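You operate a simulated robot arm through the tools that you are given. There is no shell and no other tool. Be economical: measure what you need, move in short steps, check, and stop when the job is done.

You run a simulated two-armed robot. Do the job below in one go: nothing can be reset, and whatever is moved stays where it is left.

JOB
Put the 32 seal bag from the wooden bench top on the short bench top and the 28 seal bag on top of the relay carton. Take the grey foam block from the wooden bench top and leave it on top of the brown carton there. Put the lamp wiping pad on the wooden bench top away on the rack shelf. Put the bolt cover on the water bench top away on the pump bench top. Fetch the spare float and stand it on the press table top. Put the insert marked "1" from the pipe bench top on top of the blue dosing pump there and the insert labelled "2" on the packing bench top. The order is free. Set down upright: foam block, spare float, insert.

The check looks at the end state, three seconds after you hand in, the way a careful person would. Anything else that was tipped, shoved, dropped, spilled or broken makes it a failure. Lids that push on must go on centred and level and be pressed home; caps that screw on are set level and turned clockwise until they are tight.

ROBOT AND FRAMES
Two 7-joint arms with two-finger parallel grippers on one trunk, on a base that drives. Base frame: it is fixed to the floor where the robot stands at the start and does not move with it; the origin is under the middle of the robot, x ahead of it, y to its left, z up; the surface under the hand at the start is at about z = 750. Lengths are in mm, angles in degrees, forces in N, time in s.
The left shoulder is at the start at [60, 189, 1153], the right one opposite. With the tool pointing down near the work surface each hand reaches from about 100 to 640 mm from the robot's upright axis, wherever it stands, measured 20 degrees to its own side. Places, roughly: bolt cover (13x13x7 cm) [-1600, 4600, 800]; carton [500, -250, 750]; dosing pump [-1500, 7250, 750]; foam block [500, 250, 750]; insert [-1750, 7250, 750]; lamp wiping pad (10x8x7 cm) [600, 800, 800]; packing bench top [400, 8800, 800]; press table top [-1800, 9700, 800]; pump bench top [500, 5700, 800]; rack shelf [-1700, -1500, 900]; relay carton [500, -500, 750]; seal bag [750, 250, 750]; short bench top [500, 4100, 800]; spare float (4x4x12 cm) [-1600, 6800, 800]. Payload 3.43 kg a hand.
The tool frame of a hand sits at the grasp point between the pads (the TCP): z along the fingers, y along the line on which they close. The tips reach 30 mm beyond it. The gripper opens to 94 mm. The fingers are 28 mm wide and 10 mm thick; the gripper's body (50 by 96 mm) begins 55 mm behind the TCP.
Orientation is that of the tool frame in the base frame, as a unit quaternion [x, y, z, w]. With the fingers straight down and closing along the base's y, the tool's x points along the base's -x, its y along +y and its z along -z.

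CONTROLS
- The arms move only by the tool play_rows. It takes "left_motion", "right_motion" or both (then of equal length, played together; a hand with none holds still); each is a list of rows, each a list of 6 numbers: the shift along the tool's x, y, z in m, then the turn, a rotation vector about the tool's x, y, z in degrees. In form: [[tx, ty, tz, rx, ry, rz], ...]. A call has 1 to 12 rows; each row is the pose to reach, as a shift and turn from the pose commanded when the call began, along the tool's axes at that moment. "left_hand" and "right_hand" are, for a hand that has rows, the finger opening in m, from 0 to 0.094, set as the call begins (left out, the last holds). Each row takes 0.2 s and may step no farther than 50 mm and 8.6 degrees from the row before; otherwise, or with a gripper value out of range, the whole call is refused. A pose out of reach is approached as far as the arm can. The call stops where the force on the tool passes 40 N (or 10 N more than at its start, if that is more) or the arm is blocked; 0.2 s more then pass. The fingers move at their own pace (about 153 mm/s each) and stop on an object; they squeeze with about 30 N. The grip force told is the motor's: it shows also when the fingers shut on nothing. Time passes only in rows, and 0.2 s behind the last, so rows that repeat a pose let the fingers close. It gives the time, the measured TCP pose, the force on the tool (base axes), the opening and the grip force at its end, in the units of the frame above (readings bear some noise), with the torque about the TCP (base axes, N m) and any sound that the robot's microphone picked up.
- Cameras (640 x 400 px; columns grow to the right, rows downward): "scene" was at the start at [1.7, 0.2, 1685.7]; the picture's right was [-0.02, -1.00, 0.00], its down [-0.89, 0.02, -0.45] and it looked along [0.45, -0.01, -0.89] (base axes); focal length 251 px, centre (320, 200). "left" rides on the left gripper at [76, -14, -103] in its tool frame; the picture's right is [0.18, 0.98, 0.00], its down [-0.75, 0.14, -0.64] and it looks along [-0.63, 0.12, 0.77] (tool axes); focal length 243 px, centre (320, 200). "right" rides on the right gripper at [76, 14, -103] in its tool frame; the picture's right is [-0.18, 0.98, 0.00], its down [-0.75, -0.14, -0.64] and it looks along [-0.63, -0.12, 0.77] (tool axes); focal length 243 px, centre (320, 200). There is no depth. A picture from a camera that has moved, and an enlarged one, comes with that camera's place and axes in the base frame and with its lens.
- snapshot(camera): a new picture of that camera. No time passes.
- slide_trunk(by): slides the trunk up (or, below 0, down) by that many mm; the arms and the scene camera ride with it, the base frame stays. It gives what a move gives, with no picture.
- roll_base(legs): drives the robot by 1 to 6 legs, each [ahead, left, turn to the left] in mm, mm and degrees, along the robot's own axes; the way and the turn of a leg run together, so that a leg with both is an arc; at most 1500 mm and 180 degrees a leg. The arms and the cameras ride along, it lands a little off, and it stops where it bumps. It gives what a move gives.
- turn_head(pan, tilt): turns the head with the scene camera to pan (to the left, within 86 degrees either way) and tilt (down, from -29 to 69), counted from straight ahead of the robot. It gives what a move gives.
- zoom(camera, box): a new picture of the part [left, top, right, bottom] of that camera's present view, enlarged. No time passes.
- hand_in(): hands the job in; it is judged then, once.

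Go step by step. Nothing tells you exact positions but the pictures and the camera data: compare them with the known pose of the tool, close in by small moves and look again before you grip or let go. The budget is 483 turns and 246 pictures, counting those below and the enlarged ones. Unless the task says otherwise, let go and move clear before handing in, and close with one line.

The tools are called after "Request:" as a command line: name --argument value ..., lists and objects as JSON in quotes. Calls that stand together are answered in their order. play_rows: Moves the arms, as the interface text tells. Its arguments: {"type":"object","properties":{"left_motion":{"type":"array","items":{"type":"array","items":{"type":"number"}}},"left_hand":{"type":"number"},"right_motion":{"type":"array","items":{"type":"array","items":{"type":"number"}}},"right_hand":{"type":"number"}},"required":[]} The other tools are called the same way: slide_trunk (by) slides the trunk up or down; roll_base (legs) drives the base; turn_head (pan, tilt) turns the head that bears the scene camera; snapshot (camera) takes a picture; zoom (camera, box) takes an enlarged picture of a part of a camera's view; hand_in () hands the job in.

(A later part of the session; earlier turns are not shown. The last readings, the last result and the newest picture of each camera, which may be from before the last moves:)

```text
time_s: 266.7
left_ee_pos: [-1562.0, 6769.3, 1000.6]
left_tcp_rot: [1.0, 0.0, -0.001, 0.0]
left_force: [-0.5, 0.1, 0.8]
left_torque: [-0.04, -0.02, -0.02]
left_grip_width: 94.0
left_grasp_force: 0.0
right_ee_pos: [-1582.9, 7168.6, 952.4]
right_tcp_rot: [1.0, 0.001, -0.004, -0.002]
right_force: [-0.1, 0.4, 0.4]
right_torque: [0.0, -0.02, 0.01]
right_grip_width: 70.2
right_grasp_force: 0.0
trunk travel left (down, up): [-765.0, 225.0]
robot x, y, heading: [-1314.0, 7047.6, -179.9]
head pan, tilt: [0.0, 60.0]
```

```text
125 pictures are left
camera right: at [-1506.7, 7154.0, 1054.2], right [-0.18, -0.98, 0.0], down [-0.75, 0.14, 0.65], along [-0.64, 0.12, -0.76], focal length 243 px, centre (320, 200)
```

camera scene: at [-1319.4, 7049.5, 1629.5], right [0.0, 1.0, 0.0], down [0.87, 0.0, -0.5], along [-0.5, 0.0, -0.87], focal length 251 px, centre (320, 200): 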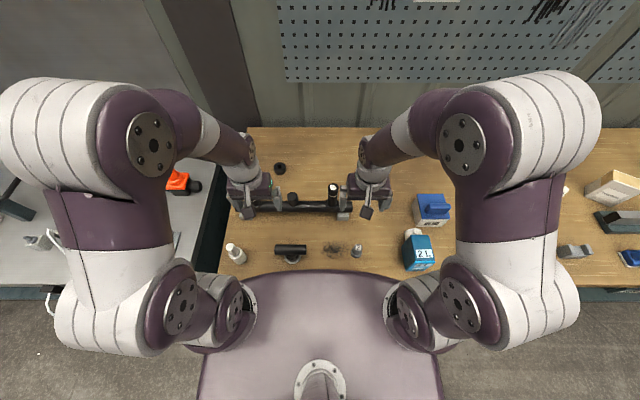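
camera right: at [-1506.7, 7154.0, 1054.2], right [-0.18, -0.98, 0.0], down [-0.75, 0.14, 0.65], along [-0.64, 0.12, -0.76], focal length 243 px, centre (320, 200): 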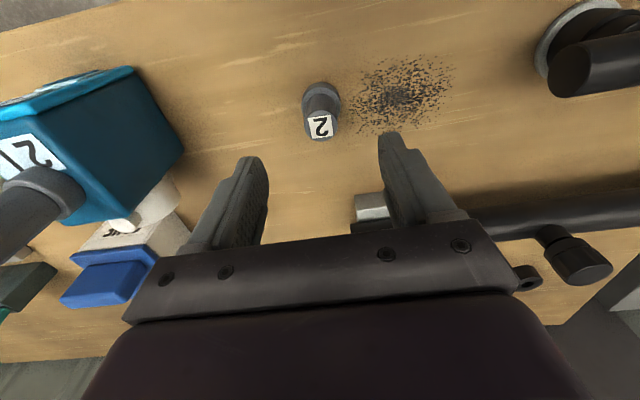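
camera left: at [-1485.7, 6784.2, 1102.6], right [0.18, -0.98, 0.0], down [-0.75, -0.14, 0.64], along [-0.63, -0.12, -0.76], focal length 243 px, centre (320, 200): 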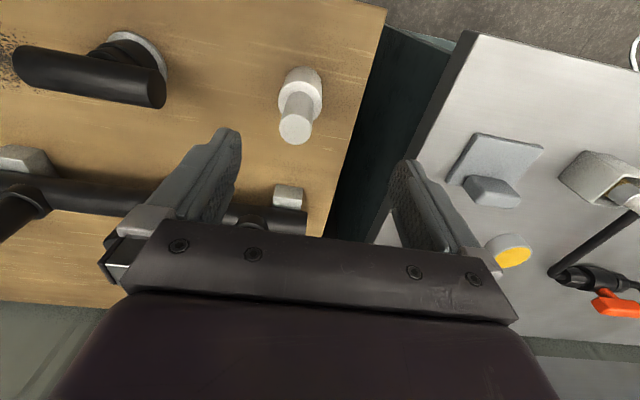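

Insert 2 is right under the hand. Lowering to grip.

Request:
play_rows --right_motion '[[0.003, 0, 0.04, 0, 0, 0], [0.003, 0, 0.07, 0, 0, 0], [0.003, 0, 0.084, 0, 0, 0], [0.003, 0, 0.084, 0, 0, 0]]'

Request:
snapshot --camera "right"

```text
time_s: 267.7
left_ee_pos: [-1561.7, 6770.1, 1002.0]
left_tcp_rot: [1.0, 0.0, -0.002, -0.001]
left_force: [-0.3, -0.1, -0.1]
left_torque: [-0.01, -0.01, 0.01]
left_grip_width: 93.7
left_grasp_force: 0.1
right_ee_pos: [-1579.2, 7168.1, 868.3]
right_tcp_rot: [1.0, 0.002, -0.004, -0.001]
right_force: [0.5, 0.2, 0.1]
right_torque: [-0.02, -0.02, -0.01]
right_grip_width: 70.0
right_grasp_force: 0.0
trunk travel left (down, up): [-765.0, 225.0]
robot x, y, heading: [-1312.2, 7049.3, -179.8]
head pan, tilt: [0.0, 60.0]
```

```text
124 pictures are left
camera right: at [-1502.7, 7153.4, 970.1], right [-0.18, -0.98, 0.0], down [-0.75, 0.14, 0.65], along [-0.64, 0.12, -0.76], focal length 243 px, centre (320, 200)
```

right: 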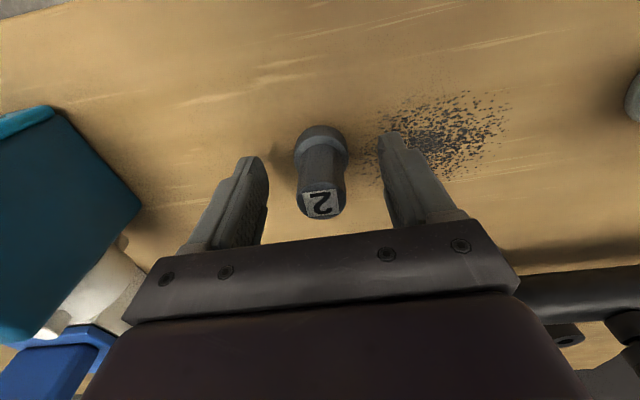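

Close the right hand on insert 2; at the same time the left hand lowers around the float's neck (axis ≈(-1563,6788), neck z 870–935).

Request:
play_rows --right_motion '[[0, 0, 0, 0, 0, 0], [0, 0, 0, 0, 0, 0], [0, 0, 0, 0, 0, 0], [0, 0, 0, 0, 0, 0]]' --right_hand 0.01 --left_motion '[[0, -0.009, 0, 0, 0, 0], [-0.001, -0.018, 0.02, 0, 0, 0], [-0.001, -0.018, 0.045, 0, 0, 0], [-0.001, -0.018, 0.045, 0, 0, 0]]'

Request:
snapshot --camera "left"

```text
time_s: 268.7
left_ee_pos: [-1562.4, 6788.5, 956.0]
left_tcp_rot: [1.0, 0.002, -0.001, 0.0]
left_force: [0.2, -0.7, -0.6]
left_torque: [0.01, 0.01, 0.01]
left_grip_width: 94.5
left_grasp_force: 0.0
right_ee_pos: [-1578.3, 7167.9, 868.1]
right_tcp_rot: [1.0, 0.001, -0.004, -0.001]
right_force: [0.3, -0.4, -0.2]
right_torque: [0.0, -0.04, 0.02]
right_grip_width: 24.6
right_grasp_force: 30.0
trunk travel left (down, up): [-765.0, 225.0]
robot x, y, heading: [-1310.9, 7048.9, -180.1]
head pan, tilt: [0.0, 60.0]
```

```text
123 pictures are left
camera left: at [-1485.5, 6803.1, 1056.9], right [0.19, -0.98, 0.0], down [-0.75, -0.14, 0.64], along [-0.63, -0.12, -0.76], focal length 243 px, centre (320, 200)
```

left: 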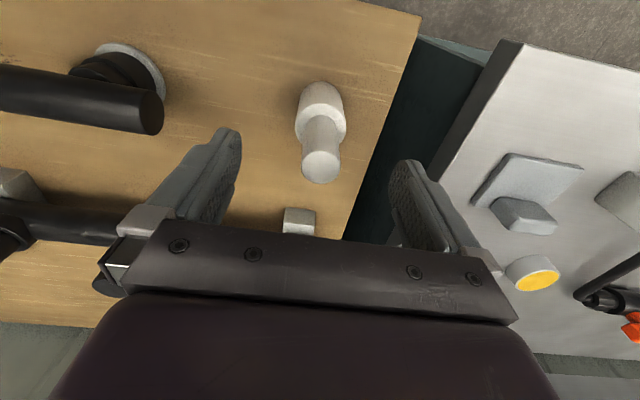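

Centred. Lower and grip the neck.

Request:
play_rows --left_motion '[[0, 0, 0.025, 0, 0, 0], [0, 0, 0.05, 0, 0, 0], [0, 0, 0.05, 0, 0, 0]]'

Request:
play_rows --left_motion '[[0, 0, 0, 0, 0, 0], [0, 0, 0, 0, 0, 0], [0, 0, 0, 0, 0, 0], [0, 0, 0, 0, 0, 0]]' --left_hand 0.01

Request:
snapshot --camera "left"

```text
time_s: 269.5
left_ee_pos: [-1564.2, 6789.5, 905.5]
left_tcp_rot: [1.0, 0.001, -0.002, 0.0]
left_force: [0.4, 0.6, -0.6]
left_torque: [0.05, -0.02, 0.0]
left_grip_width: 93.9
left_grasp_force: 0.1
right_ee_pos: [-1579.9, 7168.2, 869.1]
right_tcp_rot: [1.0, 0.001, -0.005, -0.001]
right_force: [0.1, -0.3, 0.4]
right_torque: [0.01, 0.0, 0.02]
right_grip_width: 24.9
right_grasp_force: 30.4
trunk travel left (down, up): [-765.0, 225.0]
robot x, y, heading: [-1316.0, 7048.6, -180.1]
head pan, tilt: [0.0, 60.0]
```

```text
time_s: 270.5
left_ee_pos: [-1564.2, 6788.8, 904.9]
left_tcp_rot: [1.0, -0.001, -0.001, 0.0]
left_force: [0.5, 0.2, 0.5]
left_torque: [-0.05, 0.0, 0.01]
left_grip_width: 38.9
left_grasp_force: 30.2
right_ee_pos: [-1579.0, 7167.2, 869.3]
right_tcp_rot: [1.0, 0.002, -0.005, -0.001]
right_force: [-0.5, 0.0, 1.6]
right_torque: [0.0, -0.01, 0.01]
right_grip_width: 24.8
right_grasp_force: 30.0
trunk travel left (down, up): [-765.0, 225.0]
robot x, y, heading: [-1309.6, 7047.5, -180.2]
head pan, tilt: [0.0, 60.0]
```

```text
122 pictures are left
camera left: at [-1487.1, 6803.5, 1006.9], right [0.18, -0.98, 0.0], down [-0.75, -0.14, 0.64], along [-0.63, -0.12, -0.77], focal length 243 px, centre (320, 200)
```

left: 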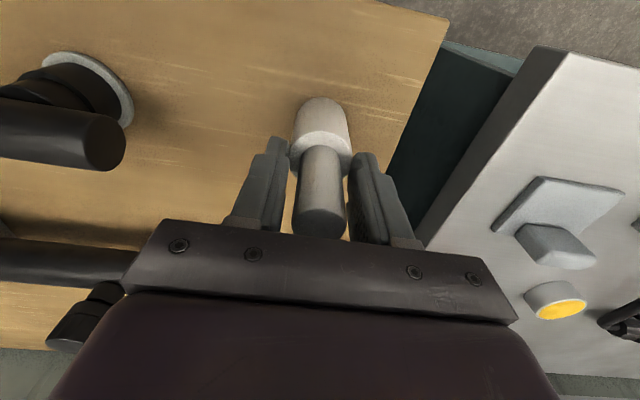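

The tips caught only the top of the wide body (38.9 mm). I'll reopen, rise 20 mm and grip the neck properly.

Request:
play_rows --left_motion '[[0, 0, 0, 0, 0, 0], [0, 0, 0, 0, 0, 0], [0, 0, -0.02, 0, 0, 0], [0, 0, -0.02, 0, 0, 0]]' --left_hand 0.07

Request:
play_rows --left_motion '[[0, 0, 0, 0, 0, 0], [0, 0, 0, 0, 0, 0], [0, 0, 0, 0, 0, 0], [0, 0, 0, 0, 0, 0]]' --left_hand 0.005

Request:
snapshot --camera "left"

```text
time_s: 271.5
left_ee_pos: [-1563.9, 6789.9, 923.9]
left_tcp_rot: [1.0, 0.001, -0.001, 0.001]
left_force: [0.6, 0.8, -0.2]
left_torque: [-0.05, -0.03, 0.04]
left_grip_width: 70.2
left_grasp_force: 0.1
right_ee_pos: [-1579.3, 7168.5, 868.3]
right_tcp_rot: [1.0, 0.0, -0.004, -0.002]
right_force: [0.4, 1.4, 1.0]
right_torque: [0.01, -0.04, 0.05]
right_grip_width: 24.7
right_grasp_force: 30.2
trunk travel left (down, up): [-765.0, 225.0]
robot x, y, heading: [-1314.5, 7044.4, -180.0]
head pan, tilt: [0.0, 60.0]
```

```text
time_s: 272.5
left_ee_pos: [-1564.8, 6789.4, 926.0]
left_tcp_rot: [1.0, 0.0, -0.002, 0.0]
left_force: [0.7, -1.4, 0.6]
left_torque: [-0.09, 0.02, 0.01]
left_grip_width: 22.5
left_grasp_force: 29.9
right_ee_pos: [-1579.3, 7168.2, 868.5]
right_tcp_rot: [1.0, 0.001, -0.005, -0.002]
right_force: [0.2, -0.4, 0.6]
right_torque: [-0.03, -0.01, 0.03]
right_grip_width: 25.2
right_grasp_force: 30.2
trunk travel left (down, up): [-765.0, 225.0]
robot x, y, heading: [-1311.5, 7047.6, -180.2]
head pan, tilt: [0.0, 60.0]
```

```text
121 pictures are left
camera left: at [-1487.3, 6803.8, 1027.1], right [0.18, -0.98, 0.0], down [-0.75, -0.14, 0.64], along [-0.63, -0.12, -0.76], focal length 243 px, centre (320, 200)
```

left: 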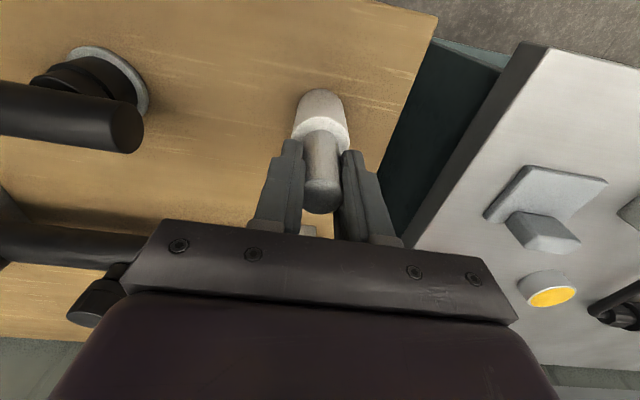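

Neck gripped. Lifting both, raising the trunk, backing off and looking down the aisle.

Request:
play_rows --right_motion '[[0, 0, -0.045, 0, 0, 0], [0, 0, -0.09, 0, 0, 0], [0, 0, -0.135, 0, 0, 0], [0, 0, -0.17, 0, 0, 0]]' --left_motion '[[0, 0, -0.04, 0, 0, 0], [0, 0, -0.08, 0, 0, 0], [0, 0, -0.11, 0, 0, 0], [0, 0, -0.13, 0, 0, 0]]'

Request:
slide_trunk --by 100

Request:
roll_base --legs '[[-400, 0, 0], [0, 0, -90]]'

Request:
turn_head --pan 0 --tilt 25

Request:
snapshot --camera "scene"

Request:
snapshot --camera "left"

```text
time_s: 273.5
left_ee_pos: [-1561.6, 6787.6, 1056.5]
left_tcp_rot: [1.0, 0.0, -0.002, 0.0]
left_force: [0.4, -0.3, -0.8]
left_torque: [-0.03, 0.02, 0.03]
left_grip_width: 23.3
left_grasp_force: 30.2
right_ee_pos: [-1574.1, 7169.6, 1037.6]
right_tcp_rot: [1.0, 0.001, -0.004, -0.001]
right_force: [0.7, -0.3, 0.2]
right_torque: [-0.01, 0.0, 0.0]
right_grip_width: 25.1
right_grasp_force: 30.1
trunk travel left (down, up): [-765.0, 225.0]
robot x, y, heading: [-1314.7, 7047.2, -180.0]
head pan, tilt: [0.0, 60.0]
```

```text
time_s: 274.9
left_ee_pos: [-1563.5, 6788.6, 1155.7]
left_tcp_rot: [1.0, 0.001, 0.0, 0.0]
left_force: [-0.7, -0.1, -1.6]
left_torque: [0.06, 0.01, 0.01]
left_grip_width: 22.8
left_grasp_force: 30.6
right_ee_pos: [-1575.9, 7169.8, 1137.4]
right_tcp_rot: [1.0, 0.001, -0.003, -0.002]
right_force: [0.2, -0.4, -0.2]
right_torque: [0.01, -0.03, -0.01]
right_grip_width: 24.9
right_grasp_force: 30.2
trunk travel left (down, up): [-865.0, 125.0]
robot x, y, heading: [-1310.9, 7048.4, -180.0]
head pan, tilt: [0.0, 60.0]
```

```text
time_s: 281.1
left_ee_pos: [-1169.6, 7296.5, 1156.4]
left_tcp_rot: [0.71, -0.705, -0.001, 0.0]
left_force: [0.7, -0.8, -1.0]
left_torque: [0.01, 0.03, 0.0]
left_grip_width: 23.1
left_grasp_force: 30.1
right_ee_pos: [-788.0, 7311.8, 1136.9]
right_tcp_rot: [0.71, -0.704, -0.002, -0.004]
right_force: [0.2, -0.2, -0.7]
right_torque: [0.02, 0.01, 0.0]
right_grip_width: 25.0
right_grasp_force: 29.9
trunk travel left (down, up): [-865.0, 125.0]
robot x, y, heading: [-906.8, 7043.2, 90.6]
head pan, tilt: [0.0, 60.0]
```

```text
time_s: 282.2
left_ee_pos: [-1170.5, 7297.4, 1156.5]
left_tcp_rot: [0.709, -0.705, -0.002, -0.001]
left_force: [-0.5, 0.3, -1.5]
left_torque: [0.01, 0.02, 0.02]
left_grip_width: 23.1
left_grasp_force: 29.7
right_ee_pos: [-788.4, 7312.4, 1136.8]
right_tcp_rot: [0.71, -0.704, -0.002, -0.005]
right_force: [0.7, 0.3, -0.3]
right_torque: [0.03, 0.05, 0.01]
right_grip_width: 24.8
right_grasp_force: 30.7
trunk travel left (down, up): [-865.0, 125.0]
robot x, y, heading: [-908.0, 7048.6, 90.7]
head pan, tilt: [0.0, 25.0]
```

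```text
120 pictures are left
camera scene: at [-909.3, 7080.6, 1779.4], right [1.0, 0.01, 0.0], down [0.0, -0.42, -0.91], along [-0.01, 0.91, -0.42], focal length 251 px, centre (320, 200)
```

scene: 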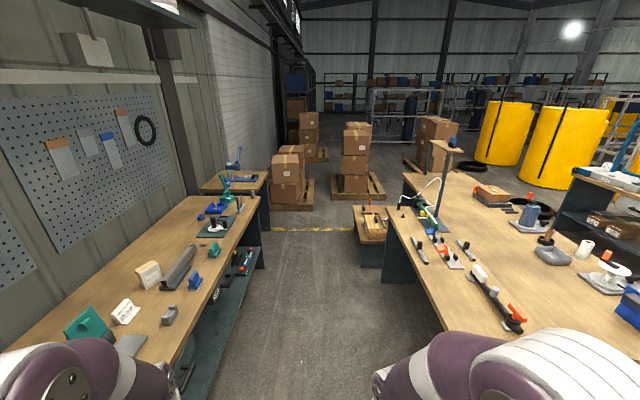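

```text
119 pictures are left
camera left: at [-1154.5, 7220.3, 1257.5], right [-0.98, -0.19, 0.0], down [-0.15, 0.75, 0.64], along [-0.12, 0.63, -0.77], focal length 243 px, centre (320, 200)
```

left: 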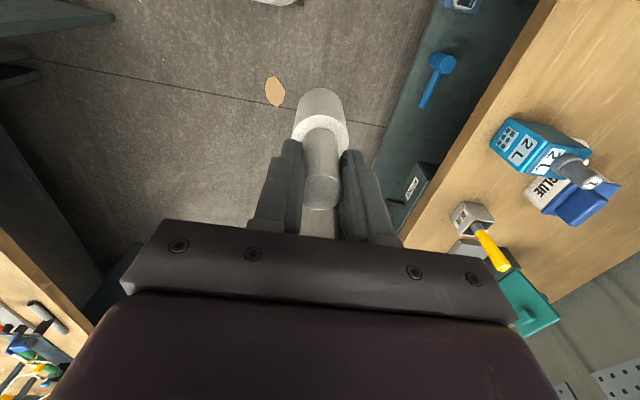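

Request:
zoom --camera "scene" --box '[360, 140, 640, 340]'

Request:
zoom --camera "scene" --box '[170, 130, 410, 280]'

```text
2.00 times, centred on (500, 240) of scene
camera zoom: at [-909.3, 7080.6, 1779.4], right [1.0, 0.01, 0.0], down [0.0, -0.42, -0.91], along [-0.01, 0.91, -0.42], focal length 502 px, centre (-40, 120)
```

zoom: 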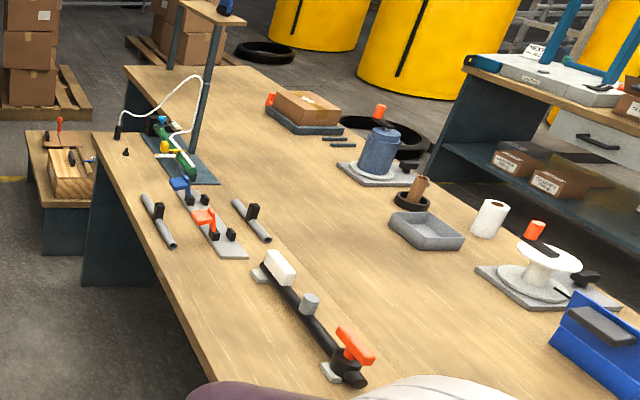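

```text
2.67 times, centred on (290, 205) of scene
camera zoom: at [-909.3, 7080.6, 1779.4], right [1.0, 0.01, 0.0], down [0.0, -0.42, -0.91], along [-0.01, 0.91, -0.42], focal length 670 px, centre (400, 187)
```

zoom: 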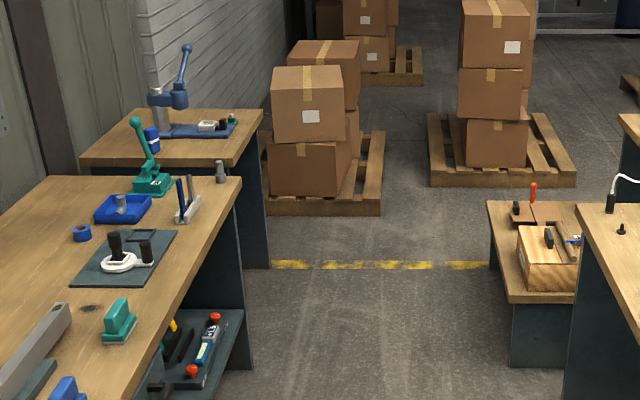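

I need to know whether the packing bench is a separate table behind the near one. Looking to the right.

Request:
turn_head --pan -45 --tilt 20

Request:
snapshot --camera "scene"

Request:
turn_head --pan -85 --tilt 20

Request:
snapshot --camera "scene"

```text
time_s: 283.3
left_ee_pos: [-1170.7, 7296.7, 1156.1]
left_tcp_rot: [0.71, -0.705, -0.001, 0.0]
left_force: [0.0, -0.1, -1.4]
left_torque: [0.02, 0.0, 0.0]
left_grip_width: 23.1
left_grasp_force: 29.6
right_ee_pos: [-787.7, 7312.1, 1137.0]
right_tcp_rot: [0.71, -0.704, -0.002, -0.005]
right_force: [0.6, -0.1, 0.0]
right_torque: [0.01, 0.0, 0.03]
right_grip_width: 24.7
right_grasp_force: 30.4
trunk travel left (down, up): [-865.0, 125.0]
robot x, y, heading: [-909.9, 7048.9, 90.5]
head pan, tilt: [-45.0, 20.0]
```

```text
116 pictures are left
camera scene: at [-843.2, 7054.9, 1787.6], right [0.71, -0.7, 0.0], down [-0.24, -0.24, -0.94], along [0.66, 0.67, -0.34], focal length 251 px, centre (320, 200)
```

scene: 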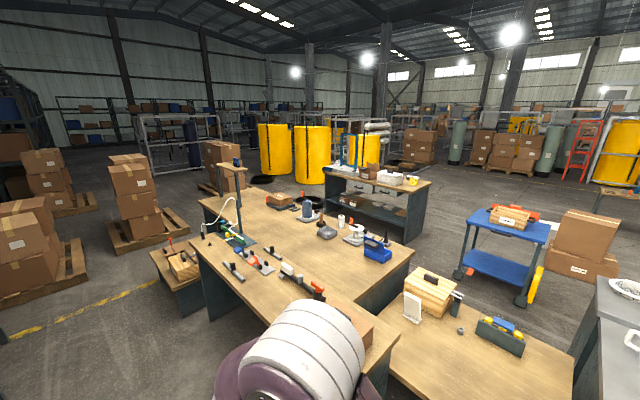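

```text
time_s: 284.4
left_ee_pos: [-1168.6, 7296.8, 1156.4]
left_tcp_rot: [0.709, -0.705, -0.001, -0.002]
left_force: [-0.1, -0.5, -1.1]
left_torque: [0.0, -0.01, 0.01]
left_grip_width: 23.0
left_grasp_force: 29.8
right_ee_pos: [-787.2, 7311.5, 1137.3]
right_tcp_rot: [0.71, -0.704, -0.002, -0.005]
right_force: [-0.5, -0.7, -0.8]
right_torque: [-0.01, 0.0, 0.0]
right_grip_width: 24.7
right_grasp_force: 29.8
trunk travel left (down, up): [-865.0, 125.0]
robot x, y, heading: [-905.8, 7047.0, 90.5]
head pan, tilt: [-85.0, 20.0]
```

```text
115 pictures are left
camera scene: at [-815.8, 6997.4, 1787.6], right [0.1, -1.0, 0.0], down [-0.34, -0.03, -0.94], along [0.94, 0.09, -0.34], focal length 251 px, centre (320, 200)
```

scene: 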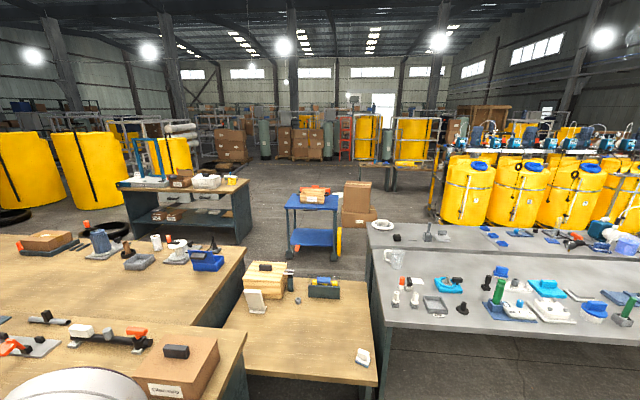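

The packing bench is a separate table (x≈60–850, y≈7700–9950) behind the near one, so I'll reach it round the far north end. First the press table with the float: driving up the aisle.

Request:
roll_base --legs '[[0, 80, 0], [1500, 0, -0.5], [1050, 0, 0], [0, 0, 90]]'

Request:
turn_head --pan 0 --tilt 40

Request:
snapshot --camera "scene"

```text
time_s: 301.4
left_ee_pos: [-1232.6, 9366.2, 1155.9]
left_tcp_rot: [1.0, -0.015, -0.002, 0.0]
left_force: [0.6, 1.1, -1.1]
left_torque: [-0.03, -0.03, 0.02]
left_grip_width: 23.0
left_grasp_force: 29.9
right_ee_pos: [-1232.6, 9749.0, 1138.0]
right_tcp_rot: [1.0, -0.014, -0.005, -0.002]
right_force: [-0.1, -0.5, -0.4]
right_torque: [0.0, -0.02, -0.01]
right_grip_width: 24.9
right_grasp_force: 29.8
trunk travel left (down, up): [-865.0, 125.0]
robot x, y, heading: [-970.1, 9618.8, 178.3]
head pan, tilt: [-85.0, 20.0]
```

```text
time_s: 302.9
left_ee_pos: [-1231.3, 9367.5, 1156.5]
left_tcp_rot: [1.0, -0.015, -0.002, 0.0]
left_force: [-0.4, -0.6, -1.8]
left_torque: [-0.01, 0.0, 0.02]
left_grip_width: 22.9
left_grasp_force: 29.5
right_ee_pos: [-1232.0, 9750.6, 1137.8]
right_tcp_rot: [1.0, -0.015, -0.004, -0.002]
right_force: [0.3, -0.3, -1.1]
right_torque: [0.0, 0.01, -0.02]
right_grip_width: 24.7
right_grasp_force: 30.0
trunk travel left (down, up): [-865.0, 125.0]
robot x, y, heading: [-972.4, 9620.5, 178.2]
head pan, tilt: [0.0, 40.0]
```

```text
114 pictures are left
camera scene: at [-998.6, 9622.4, 1756.2], right [0.03, 1.0, 0.0], down [0.64, -0.02, -0.77], along [-0.77, 0.02, -0.64], focal length 251 px, centre (320, 200)
```

scene: 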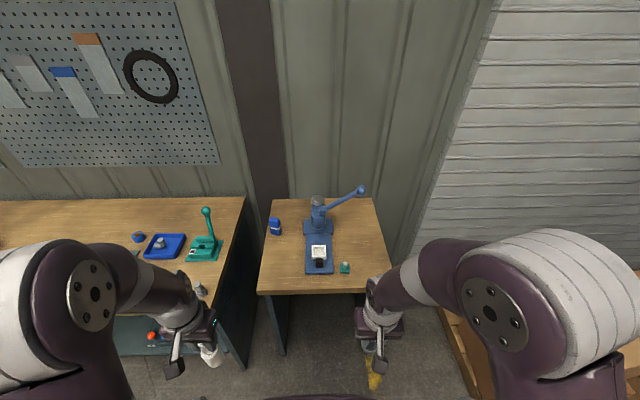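

The press table has free space to the left of the press at about (-1655,9475). Driving in.

Request:
roll_base --legs '[[0, 0, 1.8], [340, 0, 0]]'

Request:
turn_head --pan 0 --tilt 60

Request:
snapshot --camera "scene"

Request:
snapshot --camera "left"

```text
time_s: 305.5
left_ee_pos: [-1560.5, 9359.1, 1156.2]
left_tcp_rot: [1.0, 0.0, -0.002, 0.0]
left_force: [0.2, -0.2, -0.9]
left_torque: [-0.03, 0.01, -0.01]
left_grip_width: 23.3
left_grasp_force: 29.7
right_ee_pos: [-1573.0, 9741.8, 1136.5]
right_tcp_rot: [1.0, 0.0, -0.004, -0.002]
right_force: [-0.2, -0.5, -1.3]
right_torque: [0.0, -0.01, -0.02]
right_grip_width: 24.7
right_grasp_force: 29.8
trunk travel left (down, up): [-865.0, 125.0]
robot x, y, heading: [-1311.3, 9620.4, 180.1]
head pan, tilt: [0.0, 40.0]
```

```text
time_s: 306.4
left_ee_pos: [-1561.2, 9360.3, 1156.3]
left_tcp_rot: [1.0, 0.0, 0.0, 0.0]
left_force: [0.5, -0.1, -1.5]
left_torque: [-0.02, 0.01, -0.02]
left_grip_width: 23.1
left_grasp_force: 30.4
right_ee_pos: [-1573.1, 9742.1, 1138.1]
right_tcp_rot: [1.0, 0.0, -0.003, -0.002]
right_force: [0.8, 0.1, -0.6]
right_torque: [-0.01, 0.0, 0.02]
right_grip_width: 24.7
right_grasp_force: 29.9
trunk travel left (down, up): [-865.0, 125.0]
robot x, y, heading: [-1309.1, 9623.3, 180.2]
head pan, tilt: [0.0, 60.0]
```

```text
113 pictures are left
camera scene: at [-1318.2, 9621.3, 1729.5], right [0.0, 1.0, 0.0], down [0.87, 0.0, -0.5], along [-0.5, 0.0, -0.87], focal length 251 px, centre (320, 200)
```

scene: 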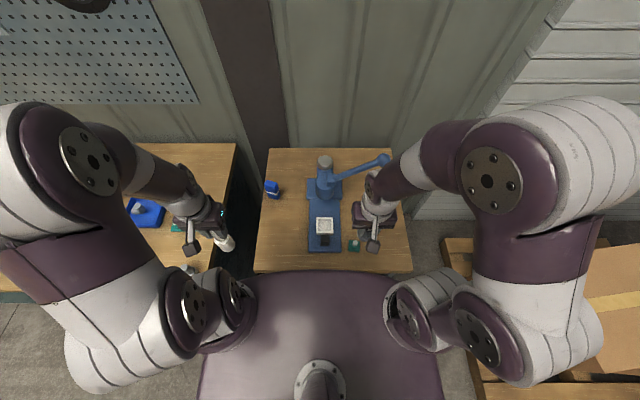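

```text
112 pictures are left
camera left: at [-1484.5, 9374.4, 1257.5], right [0.18, -0.98, 0.0], down [-0.75, -0.14, 0.64], along [-0.63, -0.12, -0.77], focal length 243 px, centre (320, 200)
```

left: 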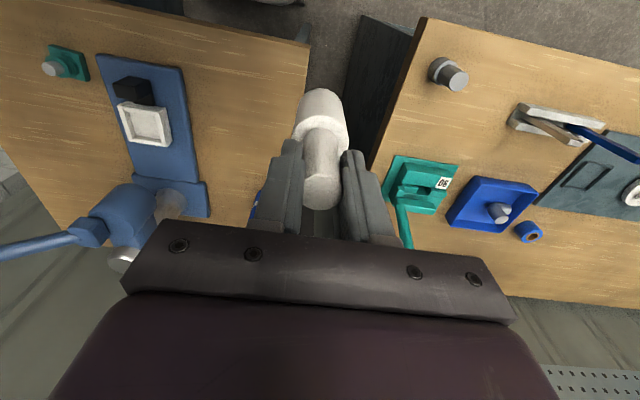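

Request:
play_rows --left_motion '[[-0.03, -0.028, 0, 0, 0, 0], [-0.06, -0.056, 0, 0, 0, 0], [-0.09, -0.084, 0, 0, 0, 0], [-0.119, -0.112, 0, 0, 0, 0], [-0.119, -0.112, 0.045, 0, 0, 0], [-0.119, -0.112, 0.09, 0, 0, 0], [-0.119, -0.112, 0.135, 0, 0, 0], [-0.119, -0.112, 0.17, 0, 0, 0]]'

Request:
snapshot --camera "left"

Request:
zoom --camera "scene" --box '[220, 140, 420, 280]'

```text
time_s: 308.1
left_ee_pos: [-1680.6, 9473.1, 985.5]
left_tcp_rot: [1.0, 0.0, -0.002, 0.001]
left_force: [-0.1, -0.7, -1.0]
left_torque: [0.02, 0.0, 0.01]
left_grip_width: 23.2
left_grasp_force: 29.9
right_ee_pos: [-1573.4, 9741.5, 1137.3]
right_tcp_rot: [1.0, 0.001, -0.003, -0.001]
right_force: [0.2, 0.3, -1.0]
right_torque: [-0.02, 0.0, -0.01]
right_grip_width: 24.7
right_grasp_force: 30.4
trunk travel left (down, up): [-865.0, 125.0]
robot x, y, heading: [-1308.5, 9621.0, 180.2]
head pan, tilt: [0.0, 60.0]
```

```text
111 pictures are left
camera left: at [-1603.4, 9486.7, 1087.8], right [0.18, -0.98, 0.0], down [-0.75, -0.14, 0.64], along [-0.63, -0.12, -0.76], focal length 243 px, centre (320, 200)
```

left: 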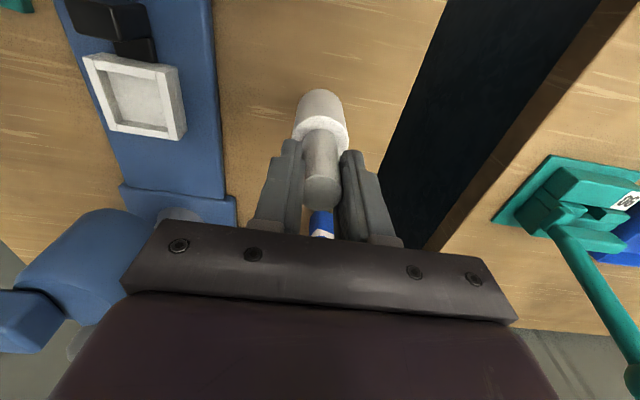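

```text
2.86 times, centred on (320, 210) of scene
camera zoom: at [-1318.5, 9621.0, 1729.5], right [0.0, 1.0, 0.0], down [0.87, 0.0, -0.5], along [-0.5, 0.0, -0.87], focal length 718 px, centre (320, 171)
```

zoom: 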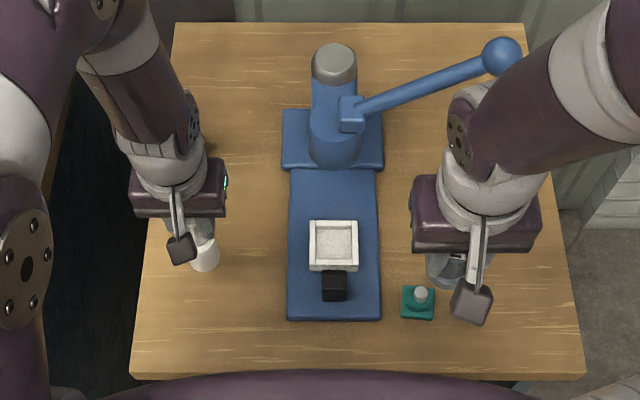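

Well placed. Lowering slowly until contact.

Request:
play_rows --left_motion '[[0, 0, 0.025, 0, 0, 0], [0, 0, 0.04, 0, 0, 0], [0, 0, 0.048, 0, 0, 0], [0, 0, 0.054, 0, 0, 0], [0, 0, 0.06, 0, 0, 0], [0, 0, 0.065, 0, 0, 0], [0, 0, 0.07, 0, 0, 0], [0, 0, 0.074, 0, 0, 0], [0, 0, 0.078, 0, 0, 0], [0, 0, 0.082, 0, 0, 0]]'

```text
time_s: 310.0
left_ee_pos: [-1680.0, 9473.4, 915.0]
left_tcp_rot: [1.0, 0.0, -0.004, 0.0]
left_force: [5.7, -1.0, 27.4]
left_torque: [0.02, -0.68, 0.0]
left_grip_width: 22.9
left_grasp_force: 29.9
right_ee_pos: [-1571.2, 9741.5, 1138.1]
right_tcp_rot: [1.0, -0.001, -0.005, 0.0]
right_force: [0.7, -0.5, -0.2]
right_torque: [0.04, 0.01, 0.02]
right_grip_width: 24.8
right_grasp_force: 29.8
trunk travel left (down, up): [-865.0, 125.0]
robot x, y, heading: [-1309.4, 9622.4, -180.0]
head pan, tilt: [0.0, 60.0]
stopped in row 9 (left hand): the force on the tool passed its limit at 48 N (the readings are from after the stop); the commanded pose is now the measured one
```

Contact (table ≈808). Ease off 2–3 mm, then open.

Request:
play_rows --left_motion '[[0, 0, -0.002, 0, 0, 0], [0, 0, -0.003, 0, 0, 0], [0, 0, -0.003, 0, 0, 0]]'

Request:
play_rows --left_motion '[[0, 0, 0, 0, 0, 0], [0, 0, 0, 0, 0, 0], [0, 0, 0, 0, 0, 0]]' --left_hand 0.07

Request:
snapshot --camera "left"

```text
time_s: 310.8
left_ee_pos: [-1683.6, 9473.2, 915.9]
left_tcp_rot: [1.0, 0.0, -0.003, 0.0]
left_force: [0.6, 0.6, -1.1]
left_torque: [0.01, -0.01, 0.03]
left_grip_width: 23.2
left_grasp_force: 30.6
right_ee_pos: [-1572.7, 9742.2, 1136.4]
right_tcp_rot: [1.0, -0.001, -0.005, -0.001]
right_force: [0.0, 0.4, -0.6]
right_torque: [0.0, 0.01, 0.05]
right_grip_width: 25.0
right_grasp_force: 30.1
trunk travel left (down, up): [-865.0, 125.0]
robot x, y, heading: [-1308.9, 9620.5, 180.1]
head pan, tilt: [0.0, 60.0]
```

```text
time_s: 311.6
left_ee_pos: [-1682.1, 9472.2, 915.8]
left_tcp_rot: [1.0, 0.0, -0.003, 0.0]
left_force: [-0.7, -0.5, -0.3]
left_torque: [-0.01, 0.02, -0.01]
left_grip_width: 70.1
left_grasp_force: 0.0
right_ee_pos: [-1573.8, 9741.1, 1137.0]
right_tcp_rot: [1.0, 0.0, -0.004, -0.001]
right_force: [0.0, 0.1, -1.1]
right_torque: [0.01, 0.0, 0.04]
right_grip_width: 24.7
right_grasp_force: 29.8
trunk travel left (down, up): [-865.0, 125.0]
robot x, y, heading: [-1310.7, 9617.3, 179.8]
head pan, tilt: [0.0, 60.0]
```

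```text
109 pictures are left
camera left: at [-1605.1, 9487.3, 1017.4], right [0.18, -0.98, 0.0], down [-0.75, -0.14, 0.65], along [-0.64, -0.12, -0.76], focal length 243 px, centre (320, 200)
```

left: 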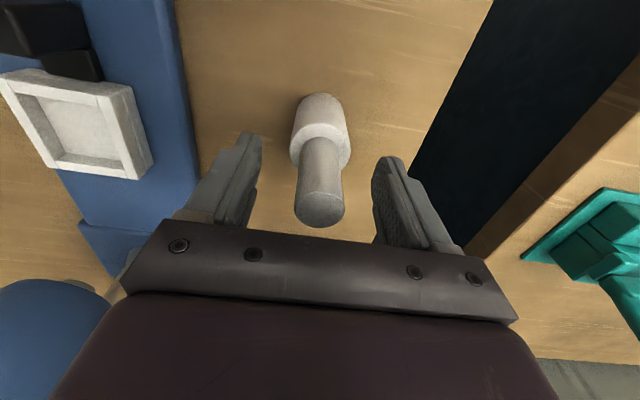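

The float stands upright. Retreating, turning round and heading for the north passage.

Request:
play_rows --left_motion '[[0, 0, -0.04, 0, 0, 0], [0, 0, -0.08, 0, 0, 0], [0, 0, -0.12, 0, 0, 0], [0, 0, -0.16, 0, 0, 0], [0.03, 0, -0.19, 0, 0, 0], [0.07, 0, -0.2, 0, 0, 0], [0.11, 0, -0.2, 0, 0, 0]]'

Request:
roll_base --legs '[[-320, 0, 0], [0, 0, -180], [0, 480, 0]]'

Request:
turn_head --pan 20 --tilt 30

Request:
snapshot --camera "scene"

```text
time_s: 313.2
left_ee_pos: [-1570.9, 9473.3, 1114.7]
left_tcp_rot: [1.0, 0.0, -0.004, 0.0]
left_force: [-0.2, 0.3, 0.4]
left_torque: [-0.01, 0.02, 0.0]
left_grip_width: 70.1
left_grasp_force: 0.0
right_ee_pos: [-1572.8, 9742.1, 1137.6]
right_tcp_rot: [1.0, -0.001, -0.006, -0.001]
right_force: [0.5, 0.4, -0.4]
right_torque: [0.0, -0.03, 0.02]
right_grip_width: 24.9
right_grasp_force: 29.1
trunk travel left (down, up): [-865.0, 125.0]
robot x, y, heading: [-1304.4, 9617.0, 179.8]
head pan, tilt: [0.0, 60.0]
```

```text
time_s: 325.1
left_ee_pos: [-733.6, 10242.8, 1114.1]
left_tcp_rot: [-0.007, 1.0, 0.0, 0.002]
left_force: [0.6, 0.5, -0.8]
left_torque: [-0.02, -0.01, 0.0]
left_grip_width: 69.8
left_grasp_force: 0.1
right_ee_pos: [-727.6, 9975.6, 1137.8]
right_tcp_rot: [-0.007, 1.0, -0.001, 0.005]
right_force: [-0.1, 0.6, -0.5]
right_torque: [0.02, 0.01, -0.01]
right_grip_width: 24.9
right_grasp_force: 29.6
trunk travel left (down, up): [-865.0, 125.0]
robot x, y, heading: [-995.4, 10094.6, 0.6]
head pan, tilt: [0.0, 60.0]
```

```text
time_s: 326.0
left_ee_pos: [-734.3, 10243.8, 1114.8]
left_tcp_rot: [-0.007, 1.0, -0.001, 0.003]
left_force: [0.3, 0.3, 0.5]
left_torque: [0.0, 0.0, 0.0]
left_grip_width: 70.2
left_grasp_force: 0.2
right_ee_pos: [-728.9, 9975.3, 1137.4]
right_tcp_rot: [-0.007, 1.0, -0.001, 0.004]
right_force: [0.3, 0.6, -0.6]
right_torque: [0.0, -0.01, 0.01]
right_grip_width: 24.8
right_grasp_force: 30.2
trunk travel left (down, up): [-865.0, 125.0]
robot x, y, heading: [-995.6, 10094.5, 0.6]
head pan, tilt: [20.0, 30.0]
```

```text
108 pictures are left
camera scene: at [-970.7, 10125.9, 1771.5], right [0.36, -0.93, 0.0], down [-0.47, -0.18, -0.87], along [0.81, 0.31, -0.5], focal length 251 px, centre (320, 200)
```

scene: 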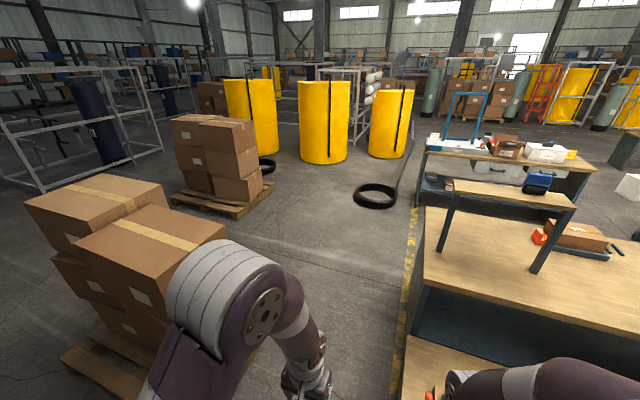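

The passage is clear at y≈10430. Driving through it and round to the far side of the packing bench.

Request:
roll_base --legs '[[0, 0, -0.6], [500, 330, 0], [1500, 0, 0], [230, 0, 0], [0, 0, 180]]'

Request:
turn_head --pan 50 --tilt 30

Request:
snapshot --camera "scene"

```text
time_s: 345.5
left_ee_pos: [982.5, 10280.8, 1115.1]
left_tcp_rot: [1.0, 0.014, -0.002, 0.0]
left_force: [0.1, 0.2, 0.3]
left_torque: [-0.01, -0.02, -0.04]
left_grip_width: 69.6
left_grasp_force: 0.0
right_ee_pos: [972.2, 10547.9, 1136.9]
right_tcp_rot: [1.0, 0.015, -0.005, -0.001]
right_force: [0.1, 0.0, -0.5]
right_torque: [0.0, -0.03, -0.03]
right_grip_width: 24.8
right_grasp_force: 30.1
trunk travel left (down, up): [-865.0, 125.0]
robot x, y, heading: [1241.3, 10436.1, -178.0]
head pan, tilt: [20.0, 30.0]
```

```text
time_s: 346.5
left_ee_pos: [981.3, 10280.8, 1113.8]
left_tcp_rot: [1.0, 0.014, -0.002, 0.0]
left_force: [-0.7, 0.4, 0.3]
left_torque: [0.02, -0.01, 0.01]
left_grip_width: 69.8
left_grasp_force: 0.2
right_ee_pos: [972.8, 10548.6, 1138.1]
right_tcp_rot: [1.0, 0.015, -0.003, -0.002]
right_force: [-0.1, 0.1, -0.1]
right_torque: [-0.02, 0.01, 0.01]
right_grip_width: 24.8
right_grasp_force: 30.1
trunk travel left (down, up): [-865.0, 125.0]
robot x, y, heading: [1238.9, 10436.3, -178.3]
head pan, tilt: [50.0, 30.0]
```

```text
107 pictures are left
camera scene: at [1242.5, 10366.7, 1771.6], right [-0.78, 0.62, 0.0], down [0.31, 0.39, -0.87], along [-0.54, -0.68, -0.5], focal length 251 px, centre (320, 200)
```

scene: 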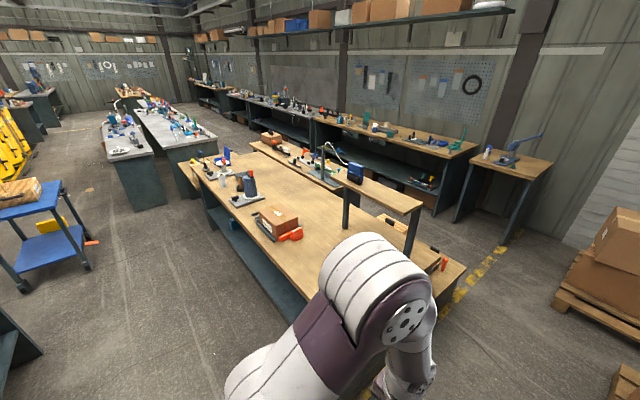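

Clear lane along the packing bench's far side. Driving to y≈8940 and looking down on it.

Request:
roll_base --legs '[[0, 0, -1.7], [0, 1480, 0], [130, 0, 0]]'

Request:
turn_head --pan 0 --tilt 55

Request:
snapshot --camera "scene"

```text
time_s: 355.0
left_ee_pos: [860.1, 8813.2, 1115.6]
left_tcp_rot: [1.0, 0.006, -0.003, 0.0]
left_force: [-0.6, 0.4, 0.2]
left_torque: [0.0, 0.04, 0.0]
left_grip_width: 70.0
left_grasp_force: 0.0
right_ee_pos: [855.4, 9079.9, 1137.4]
right_tcp_rot: [1.0, 0.006, -0.005, -0.002]
right_force: [0.6, -1.0, 0.3]
right_torque: [-0.03, -0.01, -0.01]
right_grip_width: 24.9
right_grasp_force: 30.5
trunk travel left (down, up): [-865.0, 125.0]
robot x, y, heading: [1118.0, 8963.6, -179.4]
head pan, tilt: [50.0, 30.0]
```

```text
time_s: 356.2
left_ee_pos: [857.9, 8811.2, 1115.6]
left_tcp_rot: [1.0, 0.005, -0.003, 0.0]
left_force: [0.2, 0.0, 0.8]
left_torque: [0.01, 0.0, 0.0]
left_grip_width: 69.9
left_grasp_force: 0.1
right_ee_pos: [852.7, 9080.8, 1137.7]
right_tcp_rot: [1.0, 0.006, -0.004, -0.002]
right_force: [0.1, 0.2, -0.5]
right_torque: [0.0, 0.01, -0.03]
right_grip_width: 24.9
right_grasp_force: 30.3
trunk travel left (down, up): [-865.0, 125.0]
robot x, y, heading: [1119.0, 8965.6, -179.3]
head pan, tilt: [0.0, 55.0]
```

```text
106 pictures are left
camera scene: at [1105.2, 8963.0, 1735.6], right [-0.01, 1.0, 0.0], down [0.82, 0.01, -0.57], along [-0.57, -0.01, -0.82], focal length 251 px, centre (320, 200)
```

scene: 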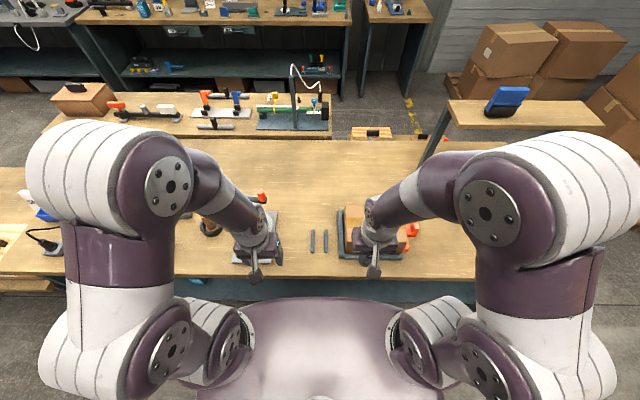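

A free spot is at about (560,8850). Shifting left 190 mm and ahead 45 mm, then looking again.

Request:
roll_base --legs '[[0, 0, -0.7], [45, 190, 0]]'

Request:
snapshot --camera "scene"

Request:
snapshot --camera "right"

```text
time_s: 358.1
left_ee_pos: [811.6, 8627.8, 1115.2]
left_tcp_rot: [1.0, 0.0, -0.003, 0.0]
left_force: [-0.5, -0.3, 0.7]
left_torque: [-0.02, 0.02, -0.02]
left_grip_width: 70.1
left_grasp_force: 0.0
right_ee_pos: [810.0, 8896.8, 1137.4]
right_tcp_rot: [1.0, -0.001, -0.004, -0.001]
right_force: [0.7, 0.7, -0.9]
right_torque: [-0.01, -0.02, 0.01]
right_grip_width: 24.7
right_grasp_force: 30.4
trunk travel left (down, up): [-865.0, 125.0]
robot x, y, heading: [1075.6, 8772.5, -180.2]
head pan, tilt: [0.0, 55.0]
```

```text
105 pictures are left
camera scene: at [1060.8, 8777.3, 1735.5], right [0.0, 1.0, 0.0], down [0.82, 0.0, -0.57], along [-0.57, 0.0, -0.82], focal length 251 px, centre (320, 200)
```

scene: 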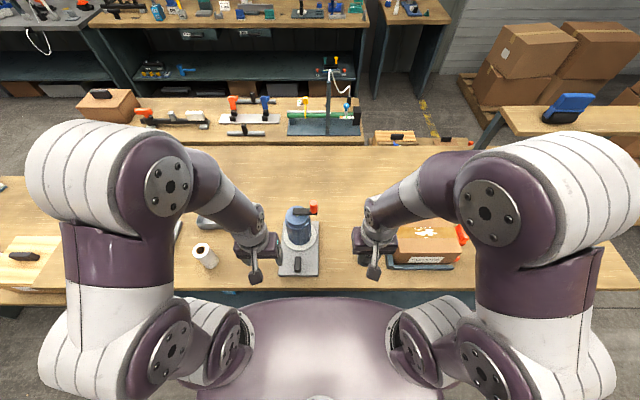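

```text
104 pictures are left
camera right: at [886.7, 8882.2, 1239.6], right [-0.18, -0.98, 0.0], down [-0.75, 0.14, 0.65], along [-0.64, 0.12, -0.76], focal length 243 px, centre (320, 200)
```

right: 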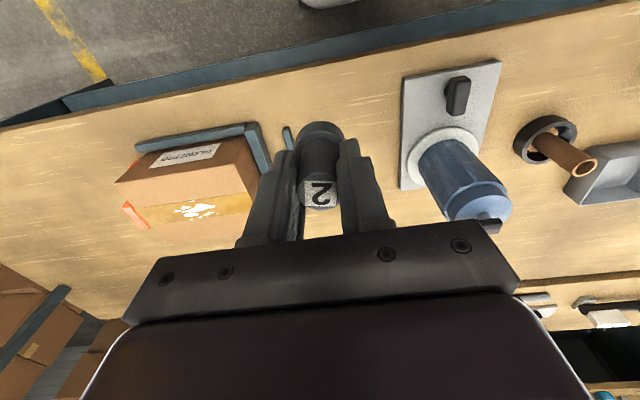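

Target spot (600,8840) between the tank plate and the strips. Moving over and lowering partway.

Request:
play_rows --right_motion '[[-0.04, 0.011, 0, 0, 0, 0], [-0.08, 0.022, 0, 0, 0, 0], [-0.12, 0.033, 0, 0, 0, 0], [-0.165, 0.045, 0, 0, 0, 0], [-0.21, 0.057, 0, 0, 0, 0], [-0.21, 0.057, 0.045, 0, 0, 0], [-0.21, 0.057, 0.09, 0, 0, 0], [-0.21, 0.057, 0.135, 0, 0, 0], [-0.21, 0.057, 0.18, 0, 0, 0], [-0.21, 0.057, 0.2, 0, 0, 0]]'

Request:
snapshot --camera "right"

Request:
zoom --camera "scene" --box '[240, 140, 480, 290]'

```text
time_s: 360.3
left_ee_pos: [810.7, 8627.1, 1114.2]
left_tcp_rot: [1.0, 0.001, -0.003, 0.0]
left_force: [-0.4, -0.1, -0.3]
left_torque: [-0.01, -0.01, 0.02]
left_grip_width: 70.3
left_grasp_force: 0.0
right_ee_pos: [595.5, 8839.1, 938.3]
right_tcp_rot: [1.0, 0.0, -0.005, -0.001]
right_force: [0.2, -0.3, -0.8]
right_torque: [-0.04, -0.01, -0.02]
right_grip_width: 24.7
right_grasp_force: 29.7
trunk travel left (down, up): [-865.0, 125.0]
robot x, y, heading: [1074.0, 8772.7, -179.9]
head pan, tilt: [0.0, 55.0]
```

```text
103 pictures are left
camera right: at [673.1, 8824.7, 1041.7], right [-0.18, -0.98, 0.0], down [-0.75, 0.14, 0.65], along [-0.64, 0.12, -0.76], focal length 243 px, centre (320, 200)
```

right: 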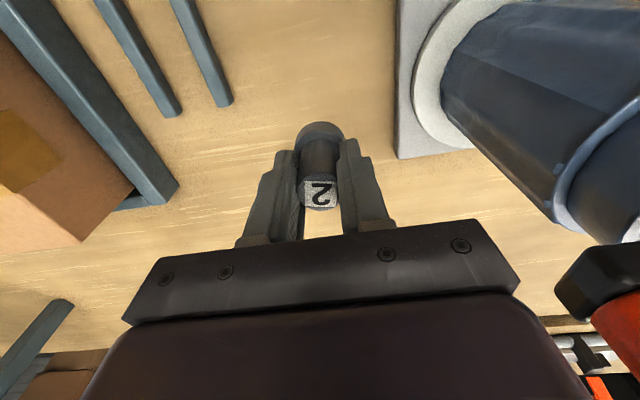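

```text
2.67 times, centred on (360, 215) of scene
camera zoom: at [1059.7, 8774.8, 1735.6], right [0.0, 1.0, 0.0], down [0.82, 0.0, -0.57], along [-0.57, 0.0, -0.82], focal length 670 px, centre (213, 160)
```

zoom: 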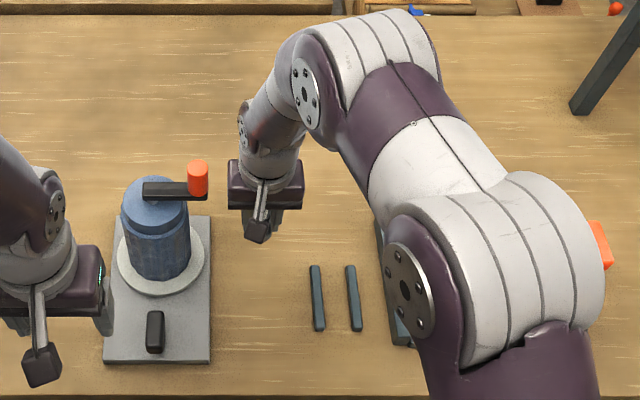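

Slight shift away from the tank handle, then lowering slowly.

Request:
play_rows --right_motion '[[0, -0.01, 0, 0, 0, 0], [0, -0.01, 0.03, 0, 0, 0], [0, -0.01, 0.055, 0, 0, 0], [0, -0.01, 0.062, 0, 0, 0], [0, -0.01, 0.068, 0, 0, 0], [0, -0.01, 0.073, 0, 0, 0], [0, -0.01, 0.078, 0, 0, 0], [0, -0.01, 0.082, 0, 0, 0], [0, -0.01, 0.086, 0, 0, 0], [0, -0.01, 0.09, 0, 0, 0]]'

```text
time_s: 362.5
left_ee_pos: [814.0, 8627.6, 1116.1]
left_tcp_rot: [1.0, 0.0, -0.003, 0.0]
left_force: [0.9, 0.0, -0.4]
left_torque: [0.0, -0.01, -0.01]
left_grip_width: 70.1
left_grasp_force: 0.1
right_ee_pos: [596.2, 8849.5, 853.2]
right_tcp_rot: [1.0, 0.0, -0.008, -0.001]
right_force: [-0.7, 2.3, 23.1]
right_torque: [0.05, -0.11, -0.01]
right_grip_width: 25.6
right_grasp_force: 30.0
trunk travel left (down, up): [-865.0, 125.0]
robot x, y, heading: [1074.4, 8772.6, 180.1]
head pan, tilt: [0.0, 55.0]
```

Contact. Ease off and open.

Request:
play_rows --right_motion '[[0, 0, -0.003, 0, 0, 0], [0, 0, -0.005, 0, 0, 0], [0, 0, -0.005, 0, 0, 0]]'

Request:
play_rows --right_motion '[[0, 0, 0, 0, 0, 0], [0, 0, 0, 0, 0, 0], [0, 0, 0, 0, 0, 0]]' --right_hand 0.06

Request:
snapshot --camera "right"

```text
time_s: 363.3
left_ee_pos: [811.7, 8626.8, 1114.5]
left_tcp_rot: [1.0, 0.0, -0.002, 0.0]
left_force: [1.4, 0.5, 0.1]
left_torque: [0.01, -0.01, -0.01]
left_grip_width: 70.2
left_grasp_force: 0.1
right_ee_pos: [598.7, 8849.4, 854.0]
right_tcp_rot: [1.0, 0.001, -0.002, -0.002]
right_force: [-0.7, 0.1, -0.3]
right_torque: [-0.02, 0.04, 0.0]
right_grip_width: 24.9
right_grasp_force: 30.0
trunk travel left (down, up): [-865.0, 125.0]
robot x, y, heading: [1074.4, 8772.8, -179.8]
head pan, tilt: [0.0, 55.0]
```

```text
time_s: 364.1
left_ee_pos: [811.8, 8627.3, 1114.6]
left_tcp_rot: [1.0, 0.0, -0.003, 0.001]
left_force: [0.1, -0.4, 0.0]
left_torque: [0.03, -0.01, -0.02]
left_grip_width: 70.0
left_grasp_force: 0.1
right_ee_pos: [598.1, 8848.8, 854.7]
right_tcp_rot: [1.0, 0.0, -0.004, -0.001]
right_force: [-1.1, 0.7, 0.1]
right_torque: [0.02, 0.02, 0.0]
right_grip_width: 60.0
right_grasp_force: 0.0
trunk travel left (down, up): [-865.0, 125.0]
robot x, y, heading: [1076.3, 8773.5, -180.1]
head pan, tilt: [0.0, 55.0]
```

```text
101 pictures are left
camera right: at [673.9, 8834.5, 956.6], right [-0.18, -0.98, 0.0], down [-0.75, 0.14, 0.65], along [-0.64, 0.12, -0.76], focal length 243 px, centre (320, 200)
```

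right: 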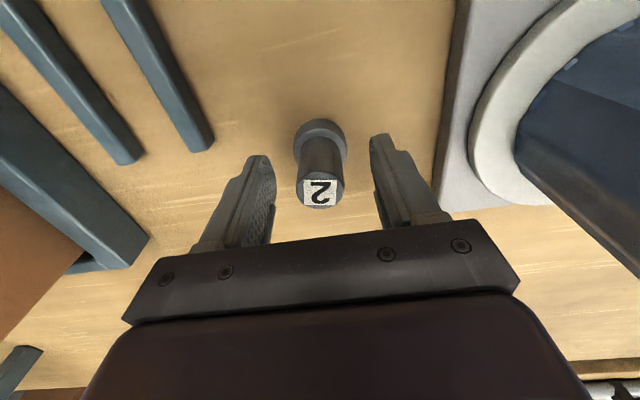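

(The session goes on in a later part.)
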